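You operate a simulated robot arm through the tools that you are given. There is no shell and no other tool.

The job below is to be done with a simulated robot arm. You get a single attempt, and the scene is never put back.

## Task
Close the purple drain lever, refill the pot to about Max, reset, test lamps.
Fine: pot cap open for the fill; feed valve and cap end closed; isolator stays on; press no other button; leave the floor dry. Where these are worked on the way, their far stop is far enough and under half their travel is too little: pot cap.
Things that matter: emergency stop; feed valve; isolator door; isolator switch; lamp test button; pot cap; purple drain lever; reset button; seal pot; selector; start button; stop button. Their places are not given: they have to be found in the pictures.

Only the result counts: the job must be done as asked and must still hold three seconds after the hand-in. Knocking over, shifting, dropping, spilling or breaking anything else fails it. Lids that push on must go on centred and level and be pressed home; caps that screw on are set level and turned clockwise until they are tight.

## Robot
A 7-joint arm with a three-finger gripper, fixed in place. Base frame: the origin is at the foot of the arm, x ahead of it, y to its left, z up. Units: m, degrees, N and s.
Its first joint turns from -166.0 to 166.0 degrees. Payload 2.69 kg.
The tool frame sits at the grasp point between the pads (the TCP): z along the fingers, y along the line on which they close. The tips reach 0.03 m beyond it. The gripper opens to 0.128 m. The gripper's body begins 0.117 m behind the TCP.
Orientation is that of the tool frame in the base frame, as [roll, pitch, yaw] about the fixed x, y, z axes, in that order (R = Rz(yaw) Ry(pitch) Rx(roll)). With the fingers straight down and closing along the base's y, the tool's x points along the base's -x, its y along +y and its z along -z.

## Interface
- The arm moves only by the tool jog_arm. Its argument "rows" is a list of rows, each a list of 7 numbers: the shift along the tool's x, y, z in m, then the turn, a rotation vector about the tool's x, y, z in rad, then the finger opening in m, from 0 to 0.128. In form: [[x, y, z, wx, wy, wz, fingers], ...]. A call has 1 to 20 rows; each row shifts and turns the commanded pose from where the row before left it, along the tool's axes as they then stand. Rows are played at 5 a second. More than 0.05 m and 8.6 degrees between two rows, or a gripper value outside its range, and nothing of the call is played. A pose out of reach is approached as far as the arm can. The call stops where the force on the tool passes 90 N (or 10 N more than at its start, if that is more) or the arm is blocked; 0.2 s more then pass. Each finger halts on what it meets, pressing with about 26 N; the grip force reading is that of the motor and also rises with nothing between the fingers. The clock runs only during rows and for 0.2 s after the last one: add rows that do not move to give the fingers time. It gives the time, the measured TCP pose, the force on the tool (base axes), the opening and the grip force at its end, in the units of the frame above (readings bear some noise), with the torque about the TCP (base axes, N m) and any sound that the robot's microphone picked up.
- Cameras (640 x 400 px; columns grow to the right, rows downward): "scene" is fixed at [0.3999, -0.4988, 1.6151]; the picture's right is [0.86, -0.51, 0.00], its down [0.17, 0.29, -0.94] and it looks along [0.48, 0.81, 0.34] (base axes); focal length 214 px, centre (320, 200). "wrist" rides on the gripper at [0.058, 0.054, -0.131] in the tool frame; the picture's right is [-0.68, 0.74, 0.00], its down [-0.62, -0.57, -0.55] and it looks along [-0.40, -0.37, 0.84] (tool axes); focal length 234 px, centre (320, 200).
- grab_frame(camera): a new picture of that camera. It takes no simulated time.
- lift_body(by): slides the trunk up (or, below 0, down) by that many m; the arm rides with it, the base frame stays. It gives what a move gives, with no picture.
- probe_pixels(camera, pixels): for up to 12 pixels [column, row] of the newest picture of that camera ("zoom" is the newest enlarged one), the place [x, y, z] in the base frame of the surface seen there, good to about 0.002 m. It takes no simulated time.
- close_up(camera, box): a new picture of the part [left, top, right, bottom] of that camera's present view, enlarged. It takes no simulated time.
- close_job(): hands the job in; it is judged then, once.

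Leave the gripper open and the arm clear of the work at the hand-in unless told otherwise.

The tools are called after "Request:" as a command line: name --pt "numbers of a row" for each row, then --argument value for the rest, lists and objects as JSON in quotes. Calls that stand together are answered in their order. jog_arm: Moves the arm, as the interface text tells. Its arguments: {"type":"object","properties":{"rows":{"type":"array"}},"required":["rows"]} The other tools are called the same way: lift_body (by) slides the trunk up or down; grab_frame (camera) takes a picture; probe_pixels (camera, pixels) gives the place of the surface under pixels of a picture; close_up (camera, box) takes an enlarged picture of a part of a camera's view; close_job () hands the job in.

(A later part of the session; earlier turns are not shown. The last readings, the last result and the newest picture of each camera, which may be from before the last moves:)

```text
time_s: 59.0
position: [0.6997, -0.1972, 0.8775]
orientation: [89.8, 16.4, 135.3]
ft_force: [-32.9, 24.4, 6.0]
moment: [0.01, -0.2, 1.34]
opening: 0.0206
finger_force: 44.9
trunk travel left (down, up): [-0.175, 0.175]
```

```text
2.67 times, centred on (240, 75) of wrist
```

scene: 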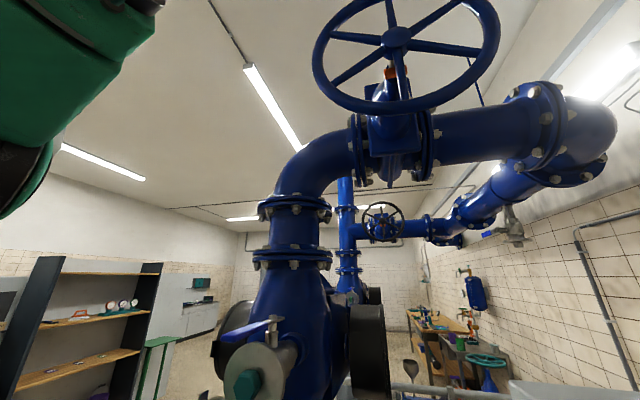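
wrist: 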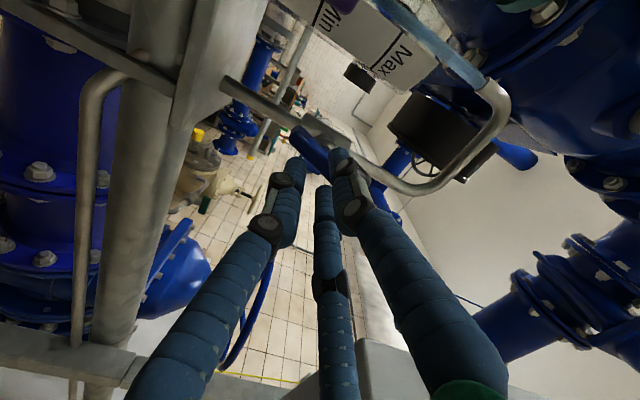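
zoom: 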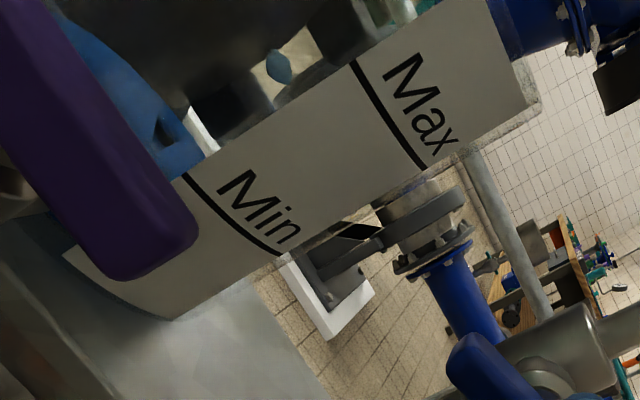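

Level is now about 7 mm above Min (Max is 49 mm above Min). I correct the side force, open to about 74° again and hold 3 s.

Request:
jog_arm --pt "0.0005 0.0003 0 0 0 -0.1428 0.0" --pt "0.0005 0.0003 0 0 0 -0.1428 0.0" --pt "-0.0005 0.0003 0 0 0 -0.1428 0.0" --pt "-0.001 0.0003 0 0 0 -0.1428 0.0" --pt "-0.00135 0.0002 0 0 0 -0.1428 0.0" --pt "-0.00135 0.0002 0 0 0 -0.1428 0.0" --pt "-0.00135 0.0002 0 0 0 -0.1428 0.0" --pt "0 0 0 0 0 0 0" --pt "0 0 0 0 0 0 0" --pt "0 0 0 0 0 0 0" --pt "0 0 0 0 0 0 0" --pt "0 0 0 0 0 0 0" --pt "0 0 0 0 0 0 0" --pt "0 0 0 0 0 0 0" --pt "0 0 0 0 0 0 0" --pt "0 0 0 0 0 0 0" --pt "0 0 0 0 0 0 0" --pt "0 0 0 0 0 0 0"

Request:
close_up --camera "wrist" --box '[200, 0, 440, 150]'

Request:
jog_arm --pt "0.00135 -0.0002 0 0 0 0.1428 0.0" --pt "0.00135 -0.0002 0 0 0 0.1428 0.0" --pt "0.00135 -0.0002 0 0 0 0.1428 0.0" --pt "0.00135 -0.0003 0 0 0 0.1428 0.0" --pt "0.00135 -0.0003 0 0 0 0.1428 0.0" --pt "0.00135 -0.0003 0 0 0 0.1428 0.0" --pt "0.00135 -0.0003 0 0 0 0.1428 0.0"

Request:
close_up --camera "wrist" --box '[140, 0, 340, 150]'

```text
time_s: 62.8
position: [0.7004, -0.1992, 0.8814]
orientation: [89.2, 73.7, 134.6]
ft_force: [-3.9, 26.0, 41.3]
moment: [1.0, -0.63, 0.47]
opening: 0.0209
finger_force: 44.8
trunk travel left (down, up): [-0.175, 0.175]
```

```text
2.67 times, centred on (320, 75) of wrist
```

zoom: 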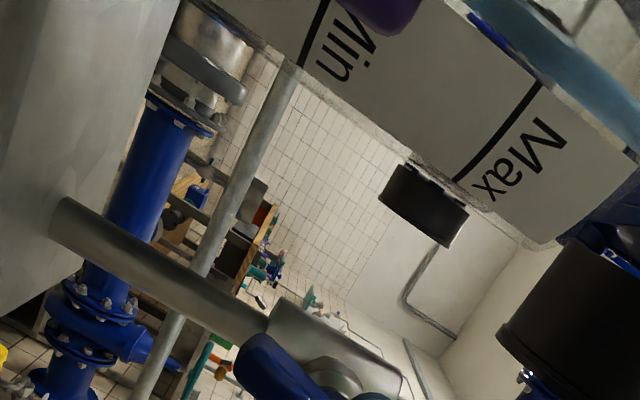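

```text
time_s: 64.4
position: [0.6988, -0.1976, 0.8762]
orientation: [89.5, 16.6, 135.1]
ft_force: [18.4, -7.2, 69.3]
moment: [1.52, -1.14, -0.65]
opening: 0.0208
finger_force: 44.8
trunk travel left (down, up): [-0.175, 0.175]
```

```text
2.67 times, centred on (240, 75) of wrist
```

zoom: 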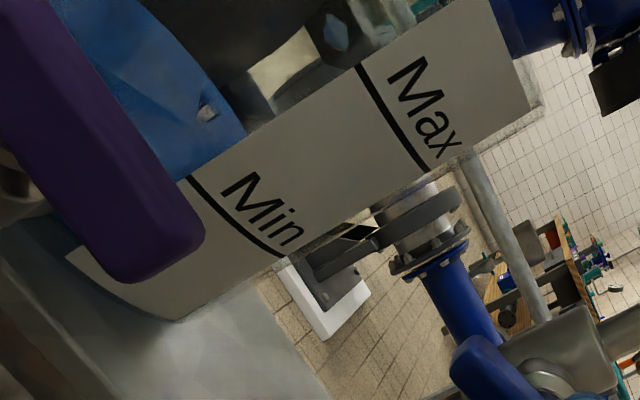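

Level is now about 17 mm above Min. Flow at 74° is about 3.4 mm/s. I relieve the upward force (69 N) by raising 4 mm while opening again, and hold longer.

Request:
jog_arm --pt "-0.0005 0.002 0 0 0 0 0.0" --pt "-0.0005 0.002 0 0 0 0 0.0" --pt "-0.001 0.0003 0 0 0 -0.1428 0.0" --pt "-0.001 0.0003 0 0 0 -0.1428 0.0"

Request:
jog_arm --pt "-0.001 0.0003 0 0 0 -0.1428 0.0" --pt "-0.001 0.0003 0 0 0 -0.1428 0.0" --pt "-0.00135 0.0002 0 0 0 -0.1428 0.0" --pt "-0.00135 0.0002 0 0 0 -0.1428 0.0" --pt "-0.00135 0.0002 0 0 0 -0.1428 0.0" --pt "0 0 0 0 0 0 0" --pt "0 0 0 0 0 0 0" --pt "0 0 0 0 0 0 0" --pt "0 0 0 0 0 0 0" --pt "0 0 0 0 0 0 0" --pt "0 0 0 0 0 0 0" --pt "0 0 0 0 0 0 0" --pt "0 0 0 0 0 0 0" --pt "0 0 0 0 0 0 0" --pt "0 0 0 0 0 0 0" --pt "0 0 0 0 0 0 0" --pt "0 0 0 0 0 0 0" --pt "0 0 0 0 0 0 0"

Request:
jog_arm --pt "0 0 0 0 0 0 0" --pt "0 0 0 0 0 0 0" --pt "0 0 0 0 0 0 0" --pt "0 0 0 0 0 0 0" --pt "0 0 0 0 0 0 0" --pt "0 0 0 0 0 0 0" --pt "0 0 0 0 0 0 0" --pt "0 0 0 0 0 0 0" --pt "0 0 0 0 0 0 0" --pt "0 0 0 0 0 0 0"

Request:
close_up --camera "wrist" --box '[200, 0, 440, 150]'

Request:
jog_arm --pt "0.00135 -0.0002 0 0 0 0.1428 0.0" --pt "0.00135 -0.0002 0 0 0 0.1428 0.0" --pt "0.00135 -0.0002 0 0 0 0.1428 0.0" --pt "0.00135 -0.0003 0 0 0 0.1428 0.0" --pt "0.00135 -0.0003 0 0 0 0.1428 0.0" --pt "0.001 -0.0003 0 0 0 0.1428 0.0" --pt "0.001 -0.0003 0 0 0 0.1428 0.0"

Request:
close_up --camera "wrist" --box '[140, 0, 340, 150]'

```text
time_s: 65.4
position: [0.6994, -0.1983, 0.8774]
orientation: [90.0, 32.8, 135.2]
ft_force: [20.0, -13.2, 38.9]
moment: [1.04, -0.64, -0.87]
opening: 0.0205
finger_force: 45.3
trunk travel left (down, up): [-0.175, 0.175]
```

```text
time_s: 69.2
position: [0.701, -0.1979, 0.8819]
orientation: [89.8, 73.5, 135.1]
ft_force: [-36.6, 4.1, -31.7]
moment: [-0.62, 0.44, 0.9]
opening: 0.0207
finger_force: 44.3
trunk travel left (down, up): [-0.175, 0.175]
```

```text
time_s: 71.4
position: [0.6999, -0.1984, 0.8814]
orientation: [89.8, 73.6, 135.3]
ft_force: [-32.1, 16.3, -31.6]
moment: [-0.7, 0.49, 0.99]
opening: 0.0206
finger_force: 44.5
trunk travel left (down, up): [-0.175, 0.175]
```

```text
2.67 times, centred on (320, 75) of wrist
```

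zoom: 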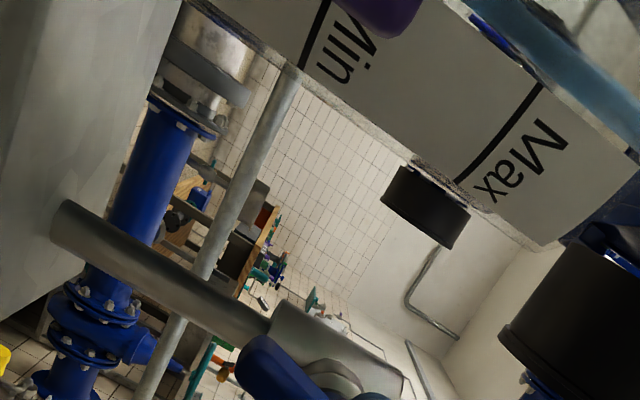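

```text
time_s: 73.0
position: [0.7002, -0.1965, 0.8749]
orientation: [90.0, 16.5, 135.1]
ft_force: [5.0, 8.0, 2.9]
moment: [-0.02, -0.06, 0.04]
opening: 0.0207
finger_force: 45.3
trunk travel left (down, up): [-0.175, 0.175]
```

```text
2.67 times, centred on (240, 75) of wrist
```

zoom: 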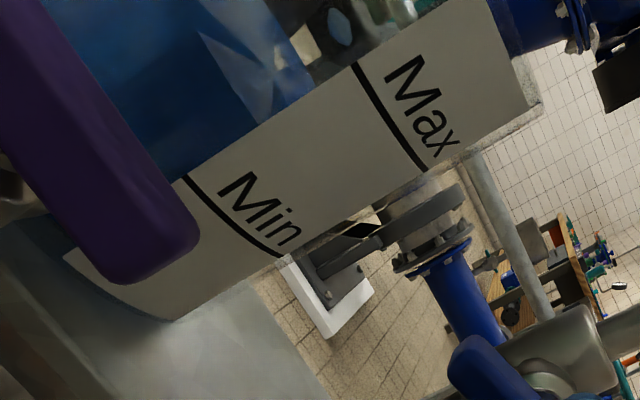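

Now about 75 % of the way from Min to Max. One more opening with a hold of about 1.6 s.

Request:
jog_arm --pt "-0.001 0.0003 0 0 0 -0.1428 0.0" --pt "-0.001 0.0003 0 0 0 -0.1428 0.0" --pt "-0.001 0.0003 0 0 0 -0.1428 0.0" --pt "-0.001 0.0003 0 0 0 -0.1428 0.0" --pt "-0.00135 0.0002 0 0 0 -0.1428 0.0" --pt "-0.00135 0.0002 0 0 0 -0.1428 0.0" --pt "-0.00135 0.0002 0 0 0 -0.1428 0.0" --pt "0 0 0 0 0 0 0" --pt "0 0 0 0 0 0 0" --pt "0 0 0 0 0 0 0" --pt "0 0 0 0 0 0 0" --pt "0 0 0 0 0 0 0" --pt "0 0 0 0 0 0 0" --pt "0 0 0 0 0 0 0"

Request:
jog_arm --pt "0.00135 -0.0002 0 0 0 0.1428 0.0" --pt "0.00135 -0.0002 0 0 0 0.1428 0.0" --pt "0.00135 -0.0002 0 0 0 0.1428 0.0" --pt "0.00135 -0.0003 0 0 0 0.1428 0.0" --pt "0.00135 -0.0003 0 0 0 0.1428 0.0" --pt "0.001 -0.0003 0 0 0 0.1428 0.0" --pt "0.001 -0.0003 0 0 0 0.1428 0.0"

Request:
close_up --camera "wrist" --box '[140, 0, 340, 150]'

```text
time_s: 76.0
position: [0.7, -0.1976, 0.8813]
orientation: [89.9, 73.6, 135.1]
ft_force: [4.6, 15.2, 16.7]
moment: [0.38, -0.25, 0.1]
opening: 0.0204
finger_force: 45.0
trunk travel left (down, up): [-0.175, 0.175]
```

```text
time_s: 77.6
position: [0.6994, -0.1972, 0.8753]
orientation: [89.8, 16.5, 135.3]
ft_force: [31.1, 8.6, 44.3]
moment: [0.83, -0.61, -0.44]
opening: 0.0206
finger_force: 45.1
trunk travel left (down, up): [-0.175, 0.175]
```

```text
2.67 times, centred on (240, 75) of wrist
```

zoom: 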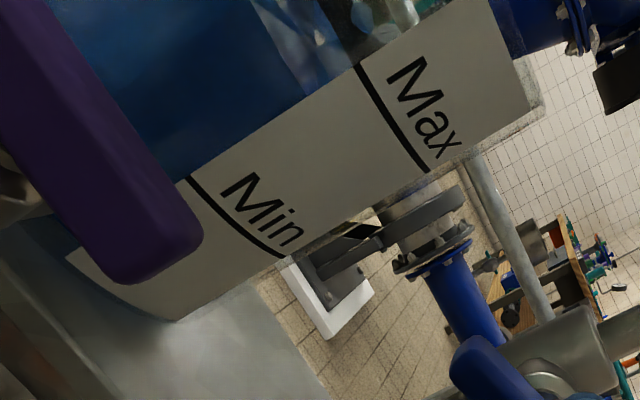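

The water seems near the Max line now; I zoom in hard on the label's upper part.

Request:
close_up --camera "wrist" --box '[210, 0, 310, 60]'

```text
6.40 times, centred on (260, 30) of wrist
```

zoom: 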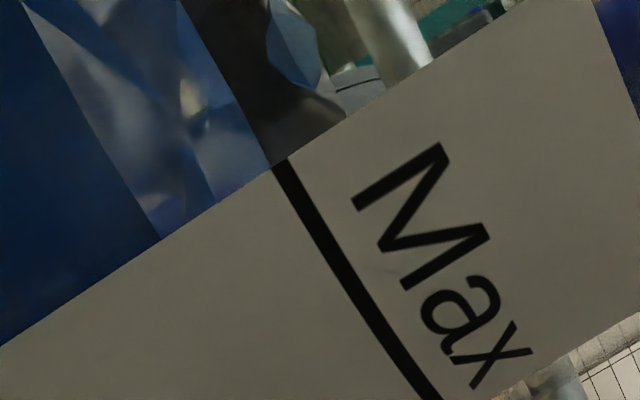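

I see two boundaries: a dark-blue edge meeting the label about 14 mm below Max, and a lighter zone ending at Max, which may be the water surface seen from above. I probe those pixels.

Request:
probe_pixels --camera "zoom" --pixels '[[60, 150], [120, 120], [180, 180], [100, 60], [230, 140], [250, 120], [150, 60], [20, 250], [280, 165], [165, 235], [290, 60], [200, 60]]'

```text
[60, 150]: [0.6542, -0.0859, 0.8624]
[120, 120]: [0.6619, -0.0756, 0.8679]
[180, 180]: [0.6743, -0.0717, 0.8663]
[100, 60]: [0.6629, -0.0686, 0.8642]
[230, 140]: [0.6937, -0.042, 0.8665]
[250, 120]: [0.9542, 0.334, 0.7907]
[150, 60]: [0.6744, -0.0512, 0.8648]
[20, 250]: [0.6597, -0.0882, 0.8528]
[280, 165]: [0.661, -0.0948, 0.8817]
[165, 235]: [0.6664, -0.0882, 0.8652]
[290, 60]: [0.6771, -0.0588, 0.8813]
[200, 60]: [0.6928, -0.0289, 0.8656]
```

The probes read the water surface directly: z ≈ .866, with Max at .8815. So about 15 mm remain. I do a short opening with almost no hold and re-probe.

Request:
jog_arm --pt "-0.001 0.0013 0 0 0 -0.1428 0.0" --pt "-0.001 0.0013 0 0 0 -0.1428 0.0" --pt "-0.001 0.0003 0 0 0 -0.1428 0.0" --pt "-0.001 0.0003 0 0 0 -0.1428 0.0" --pt "-0.00135 0.0002 0 0 0 -0.1428 0.0" --pt "-0.00135 0.0002 0 0 0 -0.1428 0.0" --pt "-0.00135 0.0002 0 0 0 -0.1428 0.0" --pt "0.00135 -0.0002 0 0 0 0.1428 0.0" --pt "0.00135 -0.0002 0 0 0 0.1428 0.0" --pt "0.00135 -0.0002 0 0 0 0.1428 0.0" --pt "0.00135 -0.0003 0 0 0 0.1428 0.0" --pt "0.00135 -0.0003 0 0 0 0.1428 0.0" --pt "0.001 -0.0003 0 0 0 0.1428 0.0" --pt "0.001 -0.0003 0 0 0 0.1428 0.0"

Request:
close_up --camera "wrist" --box '[210, 0, 310, 60]'

Request:
probe_pixels --camera "zoom" --pixels '[[60, 150], [120, 120], [180, 180], [100, 60], [230, 140], [250, 120], [150, 60], [210, 200], [280, 165], [260, 160], [290, 60], [200, 60]]'

```text
time_s: 80.6
position: [0.6991, -0.1963, 0.8757]
orientation: [89.7, 16.4, 135.2]
ft_force: [3.9, -4.7, 31.2]
moment: [0.82, -0.68, -0.7]
opening: 0.0203
finger_force: 45.0
trunk travel left (down, up): [-0.175, 0.175]
```

```text
6.40 times, centred on (260, 30) of wrist
```

zoom: 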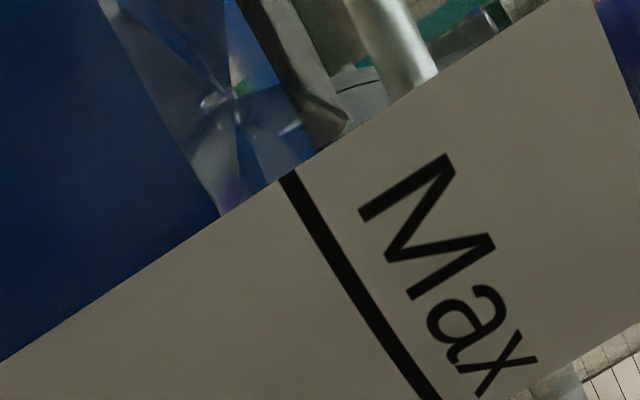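

```text
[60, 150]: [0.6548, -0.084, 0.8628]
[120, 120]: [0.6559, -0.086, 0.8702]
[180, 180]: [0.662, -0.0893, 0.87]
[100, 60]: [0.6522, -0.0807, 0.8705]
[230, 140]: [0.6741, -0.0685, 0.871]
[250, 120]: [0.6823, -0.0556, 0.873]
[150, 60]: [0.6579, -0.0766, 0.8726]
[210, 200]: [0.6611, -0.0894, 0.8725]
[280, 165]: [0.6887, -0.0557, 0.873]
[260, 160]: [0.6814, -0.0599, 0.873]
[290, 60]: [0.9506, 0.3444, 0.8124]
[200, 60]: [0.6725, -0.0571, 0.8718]
```

Level is .8725 (+6.5 mm for that ramp). About 9 mm remain: the same ramp with a 0.4 s hold.

Request:
jog_arm --pt "-0.001 0.0013 0 0 0 -0.1428 0.0" --pt "-0.001 0.0003 0 0 0 -0.1428 0.0" --pt "-0.001 0.0003 0 0 0 -0.1428 0.0" --pt "-0.001 0.0003 0 0 0 -0.1428 0.0" --pt "-0.00135 0.0002 0 0 0 -0.1428 0.0" --pt "-0.00135 0.0002 0 0 0 -0.1428 0.0" --pt "-0.00135 0.0002 0 0 0 -0.1428 0.0" --pt "0 0 0 0 0 0 0" --pt "0 0 0 0 0 0 0" --pt "0.00135 -0.0002 0 0 0 0.1428 0.0" --pt "0.00135 -0.0002 0 0 0 0.1428 0.0" --pt "0.00135 -0.0002 0 0 0 0.1428 0.0" --pt "0.00135 -0.0003 0 0 0 0.1428 0.0" --pt "0.00135 -0.0003 0 0 0 0.1428 0.0" --pt "0.001 -0.0003 0 0 0 0.1428 0.0" --pt "0.001 -0.0003 0 0 0 0.1428 0.0"

Request:
close_up --camera "wrist" --box '[210, 0, 310, 60]'

Request:
probe_pixels --camera "zoom" --pixels '[[200, 100], [240, 100], [180, 60], [270, 130], [230, 140], [250, 120], [280, 100], [210, 60], [290, 150], [260, 160], [290, 60], [230, 60]]'

```text
time_s: 84.0
position: [0.699, -0.1957, 0.8756]
orientation: [89.8, 16.5, 135.1]
ft_force: [-15.9, -4.5, 23.9]
moment: [0.66, -0.67, -0.59]
opening: 0.0204
finger_force: 44.7
trunk travel left (down, up): [-0.175, 0.175]
```

```text
6.40 times, centred on (260, 30) of wrist
```

zoom: 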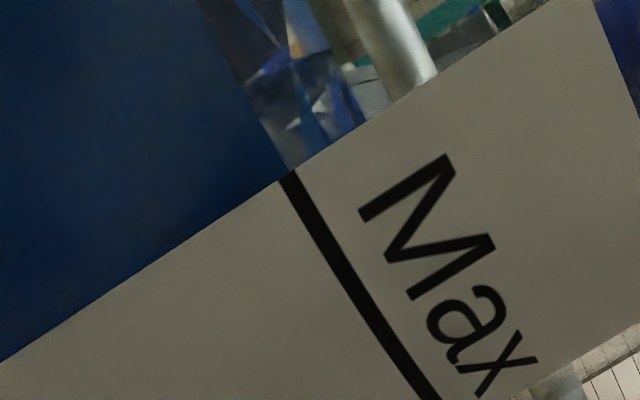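

```text
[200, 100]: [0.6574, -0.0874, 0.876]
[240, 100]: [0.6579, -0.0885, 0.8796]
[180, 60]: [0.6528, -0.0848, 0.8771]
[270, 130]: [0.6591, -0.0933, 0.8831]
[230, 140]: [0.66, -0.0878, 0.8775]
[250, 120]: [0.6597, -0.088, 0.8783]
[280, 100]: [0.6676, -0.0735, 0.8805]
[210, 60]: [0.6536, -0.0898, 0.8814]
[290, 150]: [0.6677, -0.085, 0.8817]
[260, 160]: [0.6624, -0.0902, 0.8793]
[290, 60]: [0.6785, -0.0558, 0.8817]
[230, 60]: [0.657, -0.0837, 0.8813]
```

The water surface is right at the Max line (z ≈ .8815). I close the valve the remaining 16°, with a small extra turn against the stop.

Request:
jog_arm --pt "0.00135 -0.0002 0 0 0 0.1428 0.0" --pt "0.00135 -0.0002 0 0 0 0.1428 0.0" --pt "0 0 0 0 0 0.05 0.0" --pt "0 0 0 0 0 0 0.0"

Request:
close_up --camera "wrist" --box '[220, 80, 400, 220]'

Request:
close_up --camera "wrist" --box '[140, 0, 340, 150]'

```text
time_s: 85.0
position: [0.6979, -0.1949, 0.8737]
orientation: [89.8, -2.8, 135.2]
ft_force: [-3.5, -12.9, 37.1]
moment: [0.25, -1.29, -0.36]
opening: 0.0215
finger_force: 45.0
trunk travel left (down, up): [-0.175, 0.175]
```

```text
2.86 times, centred on (310, 150) of wrist
```

zoom: 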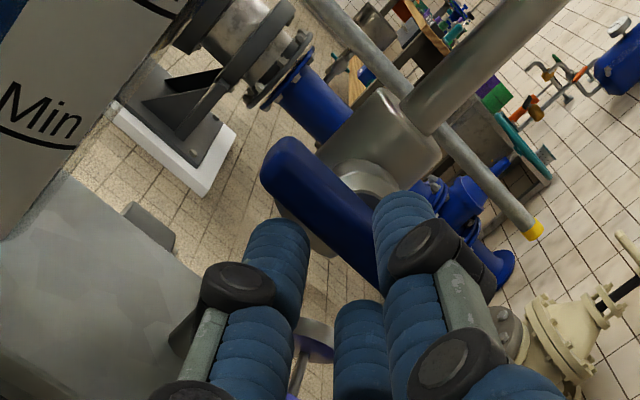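

```text
2.67 times, centred on (240, 75) of wrist
```

zoom: 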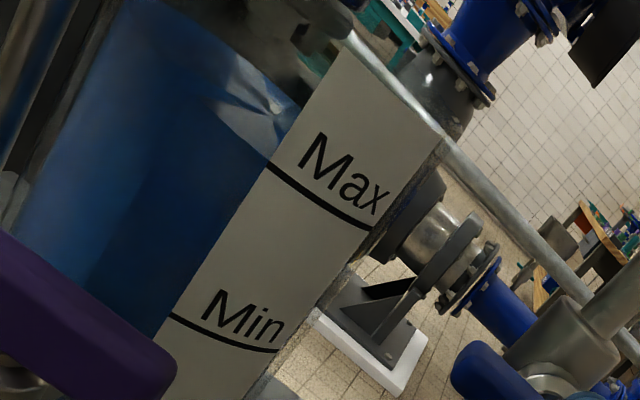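

The stop is felt (0.7 Nm) and the level is at Max. I relax the twist and upward load, then open the fingers wide.

Request:
jog_arm --pt "0 0.002 0 0 0 -0.02 0.0" --pt "0 0.001 0 0 0 -0.01 0.0" --pt "0 0 0 0 0 0 0.0"

Request:
jog_arm --pt "0 0 0 0 0 0 0.03" --pt "0 0.003 0 0 0 0 0.06" --pt "0 0.003 0 0 0 0 0.09" --pt "0 0 0 0 0 0 0.09"

Request:
close_up --camera "wrist" --box '[180, 40, 400, 220]'

```text
time_s: 85.8
position: [0.697, -0.1948, 0.8756]
orientation: [90.0, -1.3, 135.2]
ft_force: [10.3, -19.4, 14.7]
moment: [-0.13, -0.72, -0.86]
opening: 0.0208
finger_force: 44.8
trunk travel left (down, up): [-0.175, 0.175]
```

```text
time_s: 86.8
position: [0.6965, -0.1938, 0.8806]
orientation: [89.8, -1.2, 135.2]
ft_force: [-0.8, 0.2, -0.1]
moment: [-0.02, 0.02, 0.0]
opening: 0.0901
finger_force: 0.1
trunk travel left (down, up): [-0.175, 0.175]
```

```text
2.22 times, centred on (290, 130) of wrist
```

zoom: 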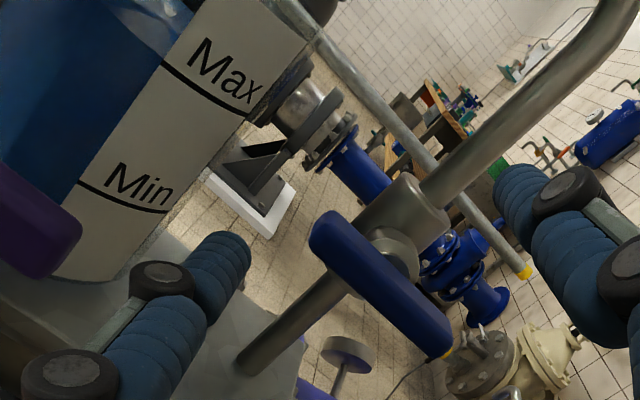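

Released cleanly. I withdraw straight back, then close the fingers and roll back to the upright camera view.

Request:
jog_arm --pt "0 0 -0.04 0 0 0 0.09" --pt "0 0 -0.04 0 0 0 0.09" --pt "0 0 -0.04 0 0 0 0.09" --pt "0 0 -0.03 0 0 0 0.05" --pt "0 0 0 0 0 0.1376 0.0" --pt "0 0 0 0 0 0.1376 0.0" --pt "0 0 0 0 0 0.1376 0.0" --pt "0 0 0 0 0 0.1376 0.0" --pt "0 0 0 0 0 0.1376 0.0" --pt "0 0 0 0 0 0.1176 0.0" --pt "-0.02 0.0221 0 0 0 0 0.0" --pt "-0.02 0.0221 0 0 0 0 0.0" --pt "-0.02 0.0221 0 0 0 0 0.0" --pt "0.022 0.0203 0 0 0 0 0.0"

Request:
grab_frame --camera "wrist"

Request:
close_up --camera "wrist" --box '[130, 70, 330, 220]'

```text
time_s: 89.8
position: [0.6545, -0.3652, 0.9126]
orientation: [89.9, -47.5, 135.3]
ft_force: [0.8, 0.9, -0.9]
moment: [0.08, -0.05, 0.02]
opening: 0.0021
finger_force: 26.3
trunk travel left (down, up): [-0.175, 0.175]
```

```text
taken
```

wrist: 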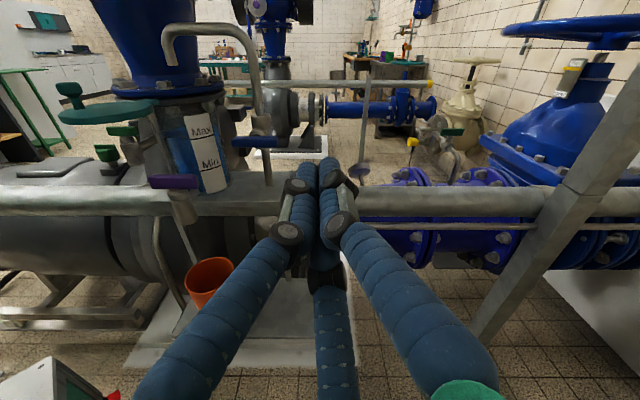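

```text
2.67 times, centred on (230, 145) of wrist
```

zoom: 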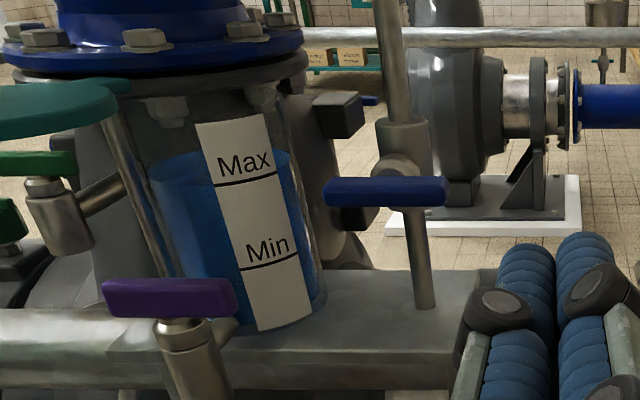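

Water at Max, blue bar horizontal, purple bar crosswise. I check level and bar ends by probing, and look at the outlet for drips.

Request:
probe_pixels --camera "zoom" --pixels '[[330, 192], [385, 190], [440, 190], [170, 160], [185, 160], [245, 184], [110, 295], [170, 295], [228, 295], [60, 110], [280, 158]]'

Request:
close_up --camera "wrist" --box '[40, 10, 280, 200]'

```text
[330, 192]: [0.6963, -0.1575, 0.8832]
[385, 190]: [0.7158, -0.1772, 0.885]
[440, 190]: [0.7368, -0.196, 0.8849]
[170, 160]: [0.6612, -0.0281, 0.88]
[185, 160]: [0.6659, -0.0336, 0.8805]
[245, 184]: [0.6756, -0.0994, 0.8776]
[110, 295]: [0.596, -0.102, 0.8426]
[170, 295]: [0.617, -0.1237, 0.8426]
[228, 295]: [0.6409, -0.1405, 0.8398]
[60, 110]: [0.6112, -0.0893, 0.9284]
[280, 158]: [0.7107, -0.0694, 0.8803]
```

```text
2.11 times, centred on (160, 105) of wrist
```

zoom: 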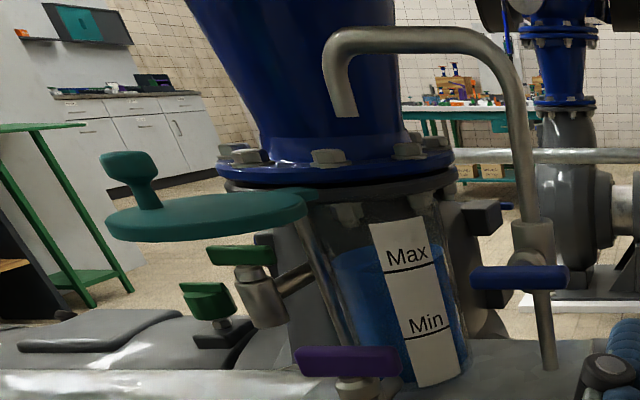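

The level is at Max (z .880) and nothing is dripping. Now the lid: I probe the knob (150,180 in this zoom) and lid outline to plan the closing push.

Request:
probe_pixels --camera "zoom" --pixels '[[127, 155], [127, 170], [105, 165], [152, 165], [145, 195], [110, 215], [305, 205], [205, 235], [295, 192], [310, 240]]'

```text
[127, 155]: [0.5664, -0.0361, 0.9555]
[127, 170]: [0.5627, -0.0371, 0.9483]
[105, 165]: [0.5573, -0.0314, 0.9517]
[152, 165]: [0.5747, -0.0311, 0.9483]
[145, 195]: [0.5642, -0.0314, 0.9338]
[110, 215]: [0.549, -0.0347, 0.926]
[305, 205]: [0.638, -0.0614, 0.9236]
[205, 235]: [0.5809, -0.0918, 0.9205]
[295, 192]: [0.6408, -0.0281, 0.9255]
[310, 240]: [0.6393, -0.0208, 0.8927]
```

The knob is at about s .422, n .380 (≈105° open). To close I push it from its left side to the right, then finish from the front. I move across in front, at n≈.2, above lid height.

Request:
jog_arm --pt "0.0321 -0.027 0 0 0 0 0.0" --pt "0.0321 -0.027 0 0 0 0 0.0" --pt "0.0321 -0.027 0 0 0 0 0.0" --pt "0.0321 -0.027 0 0 0 0 0.0" --pt "0.0321 -0.027 0 0 0 0 0.0" --pt "0.0321 -0.027 0 0 0 0 0.0" --pt "0.0321 -0.027 0 0 0 0 0.0" --pt "0.0321 -0.027 0 0 0 0 0.0"

Request:
grab_frame --camera "wrist"

```text
time_s: 91.6
position: [0.419, -0.1299, 0.9553]
orientation: [89.8, -47.3, 135.3]
ft_force: [0.1, 0.2, 0.0]
moment: [0.0, -0.02, 0.02]
opening: 0.0022
finger_force: 26.3
trunk travel left (down, up): [-0.175, 0.175]
```

```text
taken
```

wrist: 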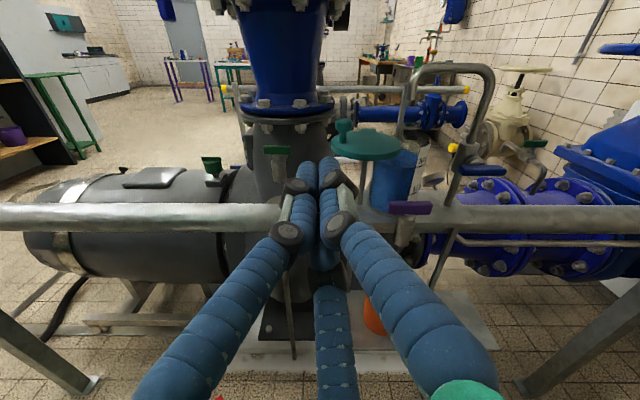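

Reached. I advance 0.158 m so the tips lie just left of the knob.

Request:
jog_arm --pt "0 0 0.0395 0 0 0 0.0" --pt "0 0 0.0395 0 0 0 0.0" --pt "0 0 0.0395 0 0 0 0.0" --pt "0 0 0.0395 0 0 0 0.0"

Request:
close_up --camera "wrist" --box '[220, 60, 460, 220]'

```text
time_s: 92.6
position: [0.5308, -0.0186, 0.9547]
orientation: [89.8, -47.3, 135.4]
ft_force: [-0.3, -0.1, -0.2]
moment: [-0.04, 0.04, -0.01]
opening: 0.0022
finger_force: 25.6
trunk travel left (down, up): [-0.175, 0.175]
```

```text
2.50 times, centred on (340, 140) of wrist
```

zoom: 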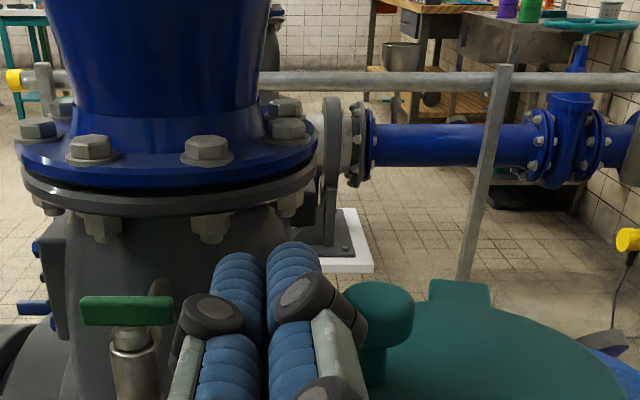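

The tips are snug beside the knob. I push right along its arc.

Request:
jog_arm --pt "-0.0081 0.0088 0 0 0 0 0.0" --pt "-0.0081 0.0088 -0.006 0 0 0 0.0" --pt "-0.0081 0.0088 -0.004 0 0 0 0.0" --pt "-0.0081 0.0088 -0.002 0 0 0 0.0" --pt "-0.0081 0.0088 0 0 0 0 0.0"

Request:
close_up --camera "wrist" --box '[220, 60, 460, 220]'

```text
time_s: 93.8
position: [0.5631, -0.0684, 0.9539]
orientation: [89.9, -47.3, 135.2]
ft_force: [0.3, 0.5, 0.7]
moment: [0.0, 0.0, -0.01]
opening: 0.0021
finger_force: 26.5
trunk travel left (down, up): [-0.175, 0.175]
```

```text
2.50 times, centred on (340, 140) of wrist
```

zoom: 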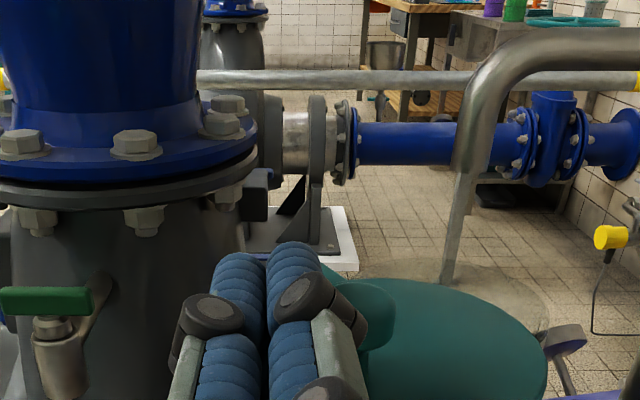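

The lid is turning back. I continue.

Request:
jog_arm --pt "-0.0081 0.0088 0.001 0 0 0 0.0" --pt "-0.0081 0.0088 0.002 0 0 0 0.0" --pt "-0.0081 0.0088 0.004 0 0 0 0.0" --pt "-0.0081 0.0088 0.005 0 0 0 0.0"

Request:
close_up --camera "wrist" --box '[220, 60, 460, 220]'

Request:
probe_pixels --camera "zoom" --pixels '[[375, 310], [385, 300], [360, 295], [480, 300], [460, 380]]'

```text
time_s: 94.8
position: [0.6055, -0.0934, 0.9532]
orientation: [90.0, -47.4, 135.3]
ft_force: [-0.9, 0.1, -1.0]
moment: [0.04, 0.02, -0.02]
opening: 0.0023
finger_force: 25.8
trunk travel left (down, up): [-0.175, 0.175]
```

```text
2.50 times, centred on (340, 140) of wrist
```

zoom: 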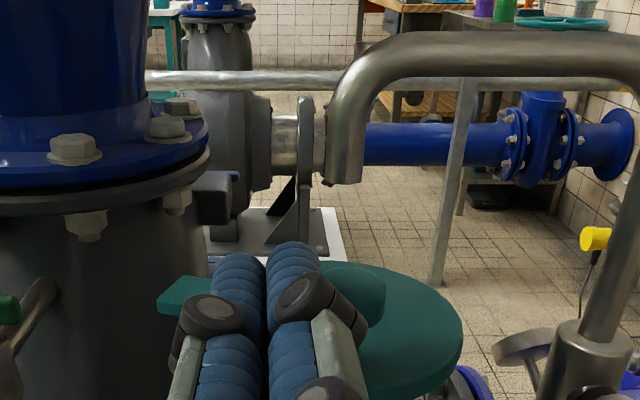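

```text
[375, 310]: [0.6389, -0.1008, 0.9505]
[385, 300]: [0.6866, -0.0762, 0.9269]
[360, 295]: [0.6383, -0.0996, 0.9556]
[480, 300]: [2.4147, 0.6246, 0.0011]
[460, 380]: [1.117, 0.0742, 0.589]
```

The knob is at s .517, n .381, about 26° short of closed. For the final part I go round to its front and push straight in.

Request:
jog_arm --pt "0.0034 -0.0037 -0.02 0 0 0 0.0" --pt "0 0 -0.03 0 0 0 0.0" --pt "-0.0122 0.0132 0 0 0 0 0.0" --pt "-0.0115 0.0125 0 0 0 0 0.0"

Request:
close_up --camera "wrist" --box '[220, 60, 460, 220]'

Request:
probe_pixels --camera "zoom" --pixels '[[300, 240], [330, 235], [310, 225], [320, 210], [345, 245]]'

```text
time_s: 95.8
position: [0.5914, -0.1499, 0.9533]
orientation: [89.9, -47.3, 135.4]
ft_force: [1.0, 0.0, 1.1]
moment: [0.0, 0.0, -0.05]
opening: 0.0022
finger_force: 26.2
trunk travel left (down, up): [-0.175, 0.175]
```

```text
2.50 times, centred on (340, 140) of wrist
```

zoom: 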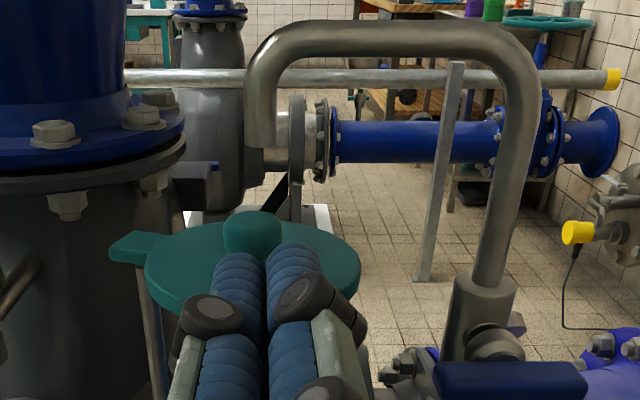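

```text
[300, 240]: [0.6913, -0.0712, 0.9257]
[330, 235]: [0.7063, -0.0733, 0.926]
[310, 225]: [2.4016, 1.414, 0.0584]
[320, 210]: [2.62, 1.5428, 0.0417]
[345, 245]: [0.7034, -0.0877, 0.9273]
```

The knob is straight ahead of the tips. I push forward in small steps.

Request:
jog_arm --pt "0 0 0.02 0 0 0 0.0" --pt "0 0 0.01 0 0 0 0.0" --pt "-0.0014 0.0015 0.008 0 0 0 0.0" --pt "-0.0014 0.0015 0.007 0 0 0 0.0" --pt "-0.0014 0.0015 0.006 0 0 0 0.0"

Request:
close_up --camera "wrist" --box '[220, 60, 460, 220]'

```text
time_s: 97.0
position: [0.6324, -0.1172, 0.9534]
orientation: [89.8, -47.4, 135.3]
ft_force: [-0.1, -0.4, 0.3]
moment: [0.01, -0.01, 0.01]
opening: 0.0022
finger_force: 25.7
trunk travel left (down, up): [-0.175, 0.175]
```

```text
2.50 times, centred on (340, 140) of wrist
```

zoom: 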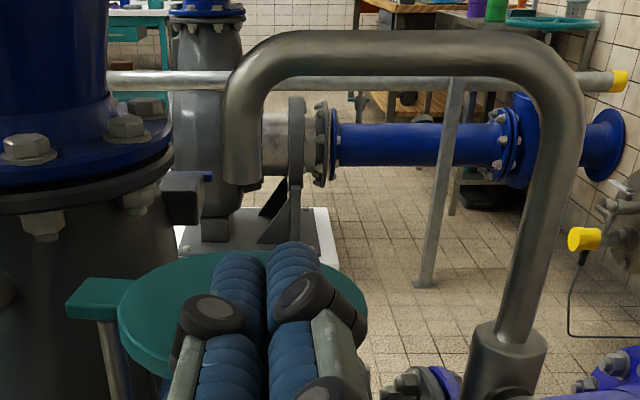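

The knob is hidden behind the tips. No resistance yet; I push on gently until contact with the closed stop.

Request:
jog_arm --pt "0 0 0.004 0 0 0 0.0" --pt "0 0 0.003 0 0 0 0.0" --pt "0 0 0 0 0 0 0.0"

Request:
jog_arm --pt "0 0 0.002 0 0 0 0.0" --pt "0 0 0 0 0 0 0.0"

Request:
close_up --camera "wrist" --box '[220, 60, 460, 220]'

```text
time_s: 97.8
position: [0.6372, -0.113, 0.9542]
orientation: [89.8, -47.4, 135.3]
ft_force: [0.8, 0.5, -0.2]
moment: [-0.01, 0.06, -0.02]
opening: 0.0024
finger_force: 26.3
trunk travel left (down, up): [-0.175, 0.175]
```

```text
time_s: 98.4
position: [0.6399, -0.1105, 0.9544]
orientation: [89.9, -47.2, 135.3]
ft_force: [-1.5, -2.0, -0.1]
moment: [0.01, -0.03, -0.02]
opening: 0.0022
finger_force: 26.5
trunk travel left (down, up): [-0.175, 0.175]
```

```text
2.50 times, centred on (340, 140) of wrist
```

zoom: 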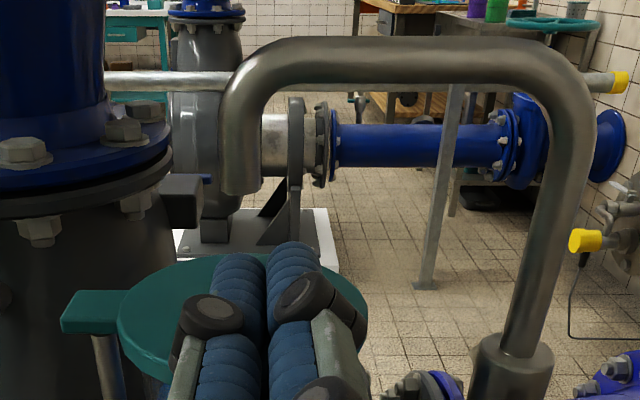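

A slight force begins (-2 N). A little more to confirm the stop.

Request:
jog_arm --pt "0 0 0.0015 0 0 0 0.0" --pt "0 0 0 0 0 0 0.0"

Request:
jog_arm --pt "0 0 0.0015 0 0 0 0.0" --pt "0 0 0 0 0 0 0.0"

```text
time_s: 99.0
position: [0.6395, -0.111, 0.9538]
orientation: [89.8, -47.3, 135.3]
ft_force: [-14.9, -16.2, 0.3]
moment: [-0.15, 0.15, -0.08]
opening: 0.0061
finger_force: 31.0
trunk travel left (down, up): [-0.175, 0.175]
```

```text
time_s: 99.6
position: [0.6388, -0.1103, 0.9556]
orientation: [89.8, -47.4, 135.4]
ft_force: [-29.4, -36.0, -7.5]
moment: [-0.59, 0.18, -0.21]
opening: 0.006
finger_force: 31.1
trunk travel left (down, up): [-0.175, 0.175]
```

The force climbs to about 46 N: the lid is on its closed stop. I back away and look.

Request:
jog_arm --pt "0 0 -0.01 0 0 0 0.0" --pt "0 0 -0.04 0 0 0 0.0" --pt "0 0 -0.04 0 0 0 0.0" --pt "0 0 -0.04 0 0 0 0.0" --pt "-0.02 0.0221 -0.02 0 0 0 0.0" --pt "-0.02 0.0221 0 0 0 0 0.0" --pt "-0.02 0.0221 0 0 0 0 0.0" --pt "-0.02 0.0221 0 0 0 0 0.0"

Request:
grab_frame --camera "wrist"

Request:
close_up --camera "wrist" --box '[150, 60, 350, 200]'

```text
time_s: 101.4
position: [0.6186, -0.2989, 0.9555]
orientation: [89.9, -47.3, 135.4]
ft_force: [-0.2, 0.0, -0.8]
moment: [0.0, -0.02, -0.02]
opening: 0.0021
finger_force: 31.3
trunk travel left (down, up): [-0.175, 0.175]
```

```text
taken
```

wrist: 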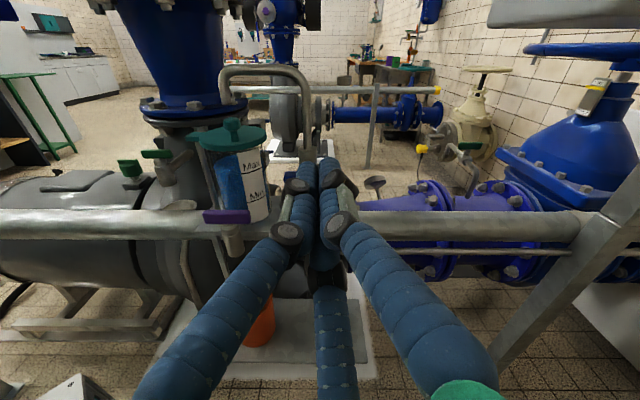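

```text
2.86 times, centred on (250, 130) of wrist
```

zoom: 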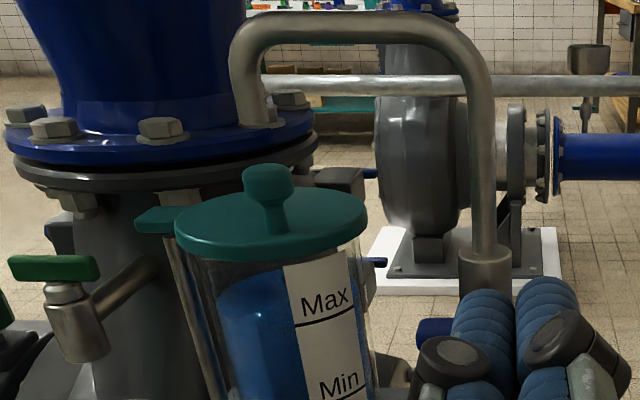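

Request:
probe_pixels --camera "zoom" --pixels '[[268, 172], [268, 185], [248, 180], [290, 180], [178, 225], [366, 215], [270, 255], [150, 215]]'

```text
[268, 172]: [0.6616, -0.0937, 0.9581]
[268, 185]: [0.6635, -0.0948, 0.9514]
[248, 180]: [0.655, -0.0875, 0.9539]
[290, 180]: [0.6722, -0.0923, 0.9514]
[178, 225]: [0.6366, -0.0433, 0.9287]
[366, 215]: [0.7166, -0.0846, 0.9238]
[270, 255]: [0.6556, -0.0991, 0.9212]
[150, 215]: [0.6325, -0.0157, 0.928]
```

The lid is back in its original closed place. Next the panel: I back away, then move up and right in front of it.

Request:
jog_arm --pt "0 0 -0.044 0 0 0 0.0" --pt "0 0 -0.044 0 0 0 0.0" --pt "0 0 -0.044 0 0 0 0.0" --pt "0 0 -0.044 0 0 0 0.0" --pt "0.0032 0.0401 0 0 0 0 0.0" --pt "0.0032 0.0401 0 0 0 0 0.0" --pt "0.0032 0.0401 0 0 0 0 0.0" --pt "0.0032 0.0401 0 0 0 0 0.0" --pt "0.0032 0.0401 0 0 0 0 0.0" --pt "0.0032 0.0401 0 0 0 0 0.0" --pt "0.0032 0.0401 0 0 0 0 0.0" --pt "0.0032 0.0401 0 0 0 0 0.0" --pt "0.0032 0.0401 0 0 0 0 0.0" --pt "0.0032 0.0401 0 0 0 0 0.0" --pt "0.0032 0.0401 0 0 0 0 0.0"

Request:
grab_frame --camera "wrist"

```text
time_s: 104.6
position: [0.7087, -0.6359, 1.2805]
orientation: [89.9, -47.4, 135.3]
ft_force: [0.3, -0.3, 0.0]
moment: [0.05, -0.03, -0.05]
opening: 0.0019
finger_force: 31.6
trunk travel left (down, up): [-0.175, 0.175]
```

```text
taken
```

wrist: 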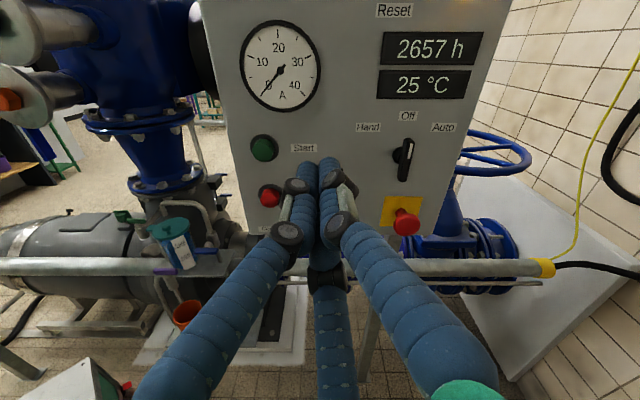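

The selector is at Off. Reset is above the view; I move up and right to line up with it.

Request:
jog_arm --pt "0.0149 0.0392 0 0 0 0 0.0" --pt "0.0149 0.0392 0 0 0 0 0.0" --pt "0.0149 0.0392 0 0 0 0 0.0" --pt "0.0149 0.0392 0 0 0 0 0.0"

Request:
grab_frame --camera "wrist"

Request:
close_up --camera "wrist" --box '[180, 20, 460, 200]'

```text
time_s: 105.6
position: [0.7643, -0.6896, 1.4295]
orientation: [89.9, -47.4, 135.3]
ft_force: [0.1, -0.3, -1.0]
moment: [0.02, -0.05, 0.03]
opening: 0.0021
finger_force: 31.3
trunk travel left (down, up): [-0.175, 0.175]
```

```text
taken
```

wrist: 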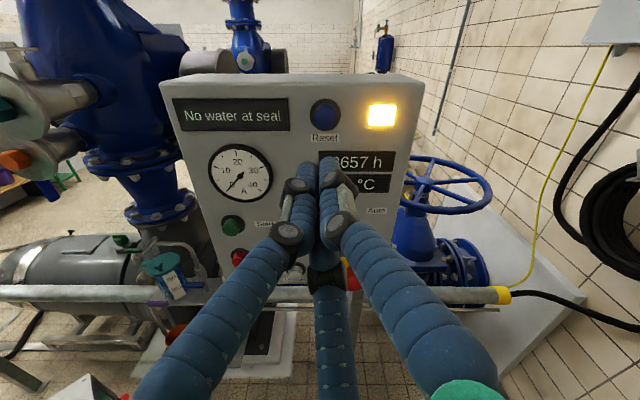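

```text
2.22 times, centred on (320, 110) of wrist
```

zoom: 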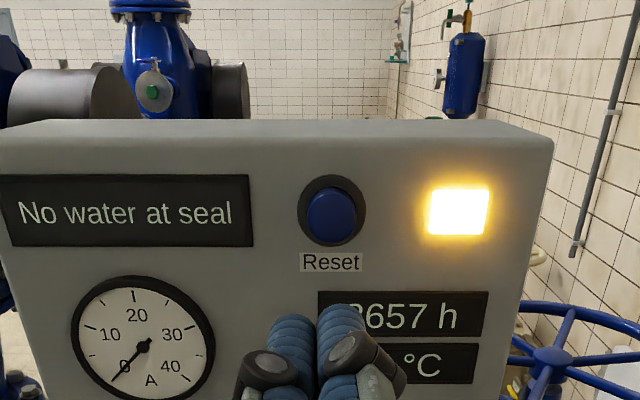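

I probe the Reset cap centre and rim.

Request:
probe_pixels --camera "zoom" --pixels '[[330, 215], [310, 215], [353, 215], [330, 195], [330, 240], [302, 215], [362, 210], [333, 180], [290, 325], [340, 320]]'

```text
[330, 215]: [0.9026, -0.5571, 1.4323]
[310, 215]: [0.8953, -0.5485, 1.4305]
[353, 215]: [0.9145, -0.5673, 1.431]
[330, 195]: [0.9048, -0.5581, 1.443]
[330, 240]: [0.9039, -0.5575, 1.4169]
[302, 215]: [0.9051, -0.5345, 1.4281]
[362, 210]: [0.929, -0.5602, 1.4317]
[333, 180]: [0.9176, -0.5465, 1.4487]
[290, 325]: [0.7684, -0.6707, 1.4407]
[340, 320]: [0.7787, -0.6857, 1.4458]
```

Reset cap: centre s 1.034, z 1.430, front at n .244. I shift 6 mm right, approach to about 10 mm, then press slowly.

Request:
jog_arm --pt "-0.0041 0.0044 0.03 0 0 0 0.0" --pt "0 0 0.04 0 0 0 0.0" --pt "0 0 0.04 0 0 0 0.0" --pt "0 0 0.04 0 0 0 0.0"

Request:
close_up --camera "wrist" --box '[220, 60, 420, 200]'

```text
time_s: 106.6
position: [0.8735, -0.5867, 1.4318]
orientation: [89.9, -47.3, 135.3]
ft_force: [0.0, -0.4, -0.4]
moment: [0.02, 0.0, -0.01]
opening: 0.002
finger_force: 31.4
trunk travel left (down, up): [-0.175, 0.175]
```

```text
2.86 times, centred on (320, 130) of wrist
```

zoom: 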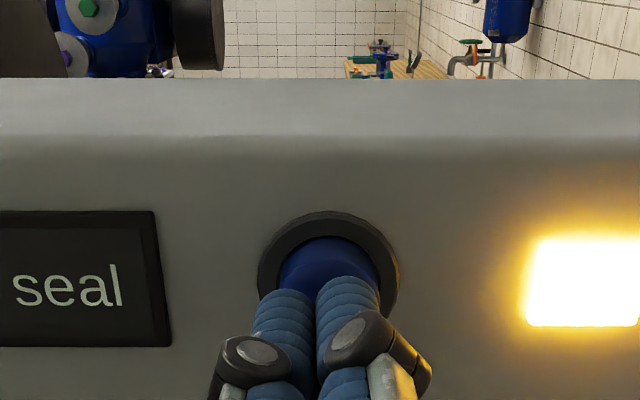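

Tips are aligned, about 3 mm left. I correct and press in small steps, watching the force and the display.

Request:
jog_arm --pt "-0.002 0.0022 0.008 0 0 0 0.0" --pt "0 0 0.004 0 0 0 0.0" --pt "0 0 0.003 0 0 0 0.0"

Request:
close_up --camera "wrist" --box '[220, 60, 420, 200]'

```text
time_s: 107.4
position: [0.8829, -0.5788, 1.4302]
orientation: [89.9, -47.4, 135.3]
ft_force: [0.2, 0.3, -0.1]
moment: [0.0, 0.02, -0.01]
opening: 0.0021
finger_force: 31.3
trunk travel left (down, up): [-0.175, 0.175]
```

```text
2.86 times, centred on (320, 130) of wrist
```

zoom: 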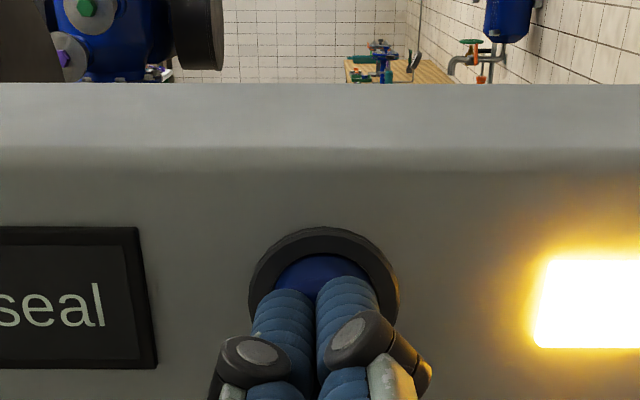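

No contact yet. I continue in 3 mm steps.

Request:
jog_arm --pt "0 0 0.003 0 0 0 0.0" --pt "0 0 0.003 0 0 0 0.0"

Request:
jog_arm --pt "0 0 0.002 0 0 0 0.0" --pt "0 0 0.002 0 0 0 0.0"

Request:
close_up --camera "wrist" --box '[220, 60, 420, 200]'

```text
time_s: 108.0
position: [0.8891, -0.5748, 1.431]
orientation: [89.8, -47.3, 135.3]
ft_force: [-0.1, -1.2, -0.2]
moment: [-0.01, -0.04, -0.02]
opening: 0.0019
finger_force: 31.3
trunk travel left (down, up): [-0.175, 0.175]
```

```text
time_s: 108.6
position: [0.891, -0.5713, 1.4314]
orientation: [89.9, -47.3, 135.4]
ft_force: [-2.3, -3.5, 1.1]
moment: [-0.02, 0.02, -0.03]
opening: 0.0021
finger_force: 31.4
trunk travel left (down, up): [-0.175, 0.175]
```

```text
2.86 times, centred on (320, 130) of wrist
```

zoom: 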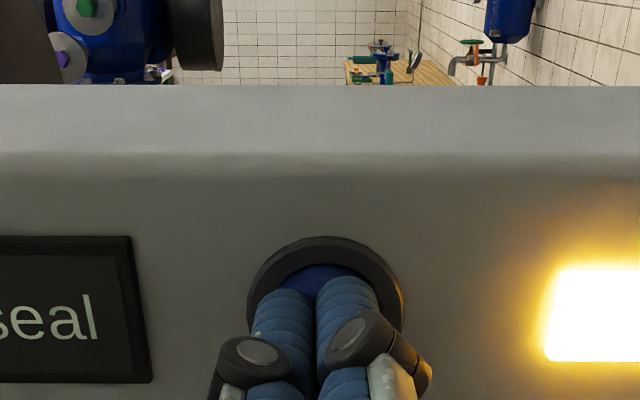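

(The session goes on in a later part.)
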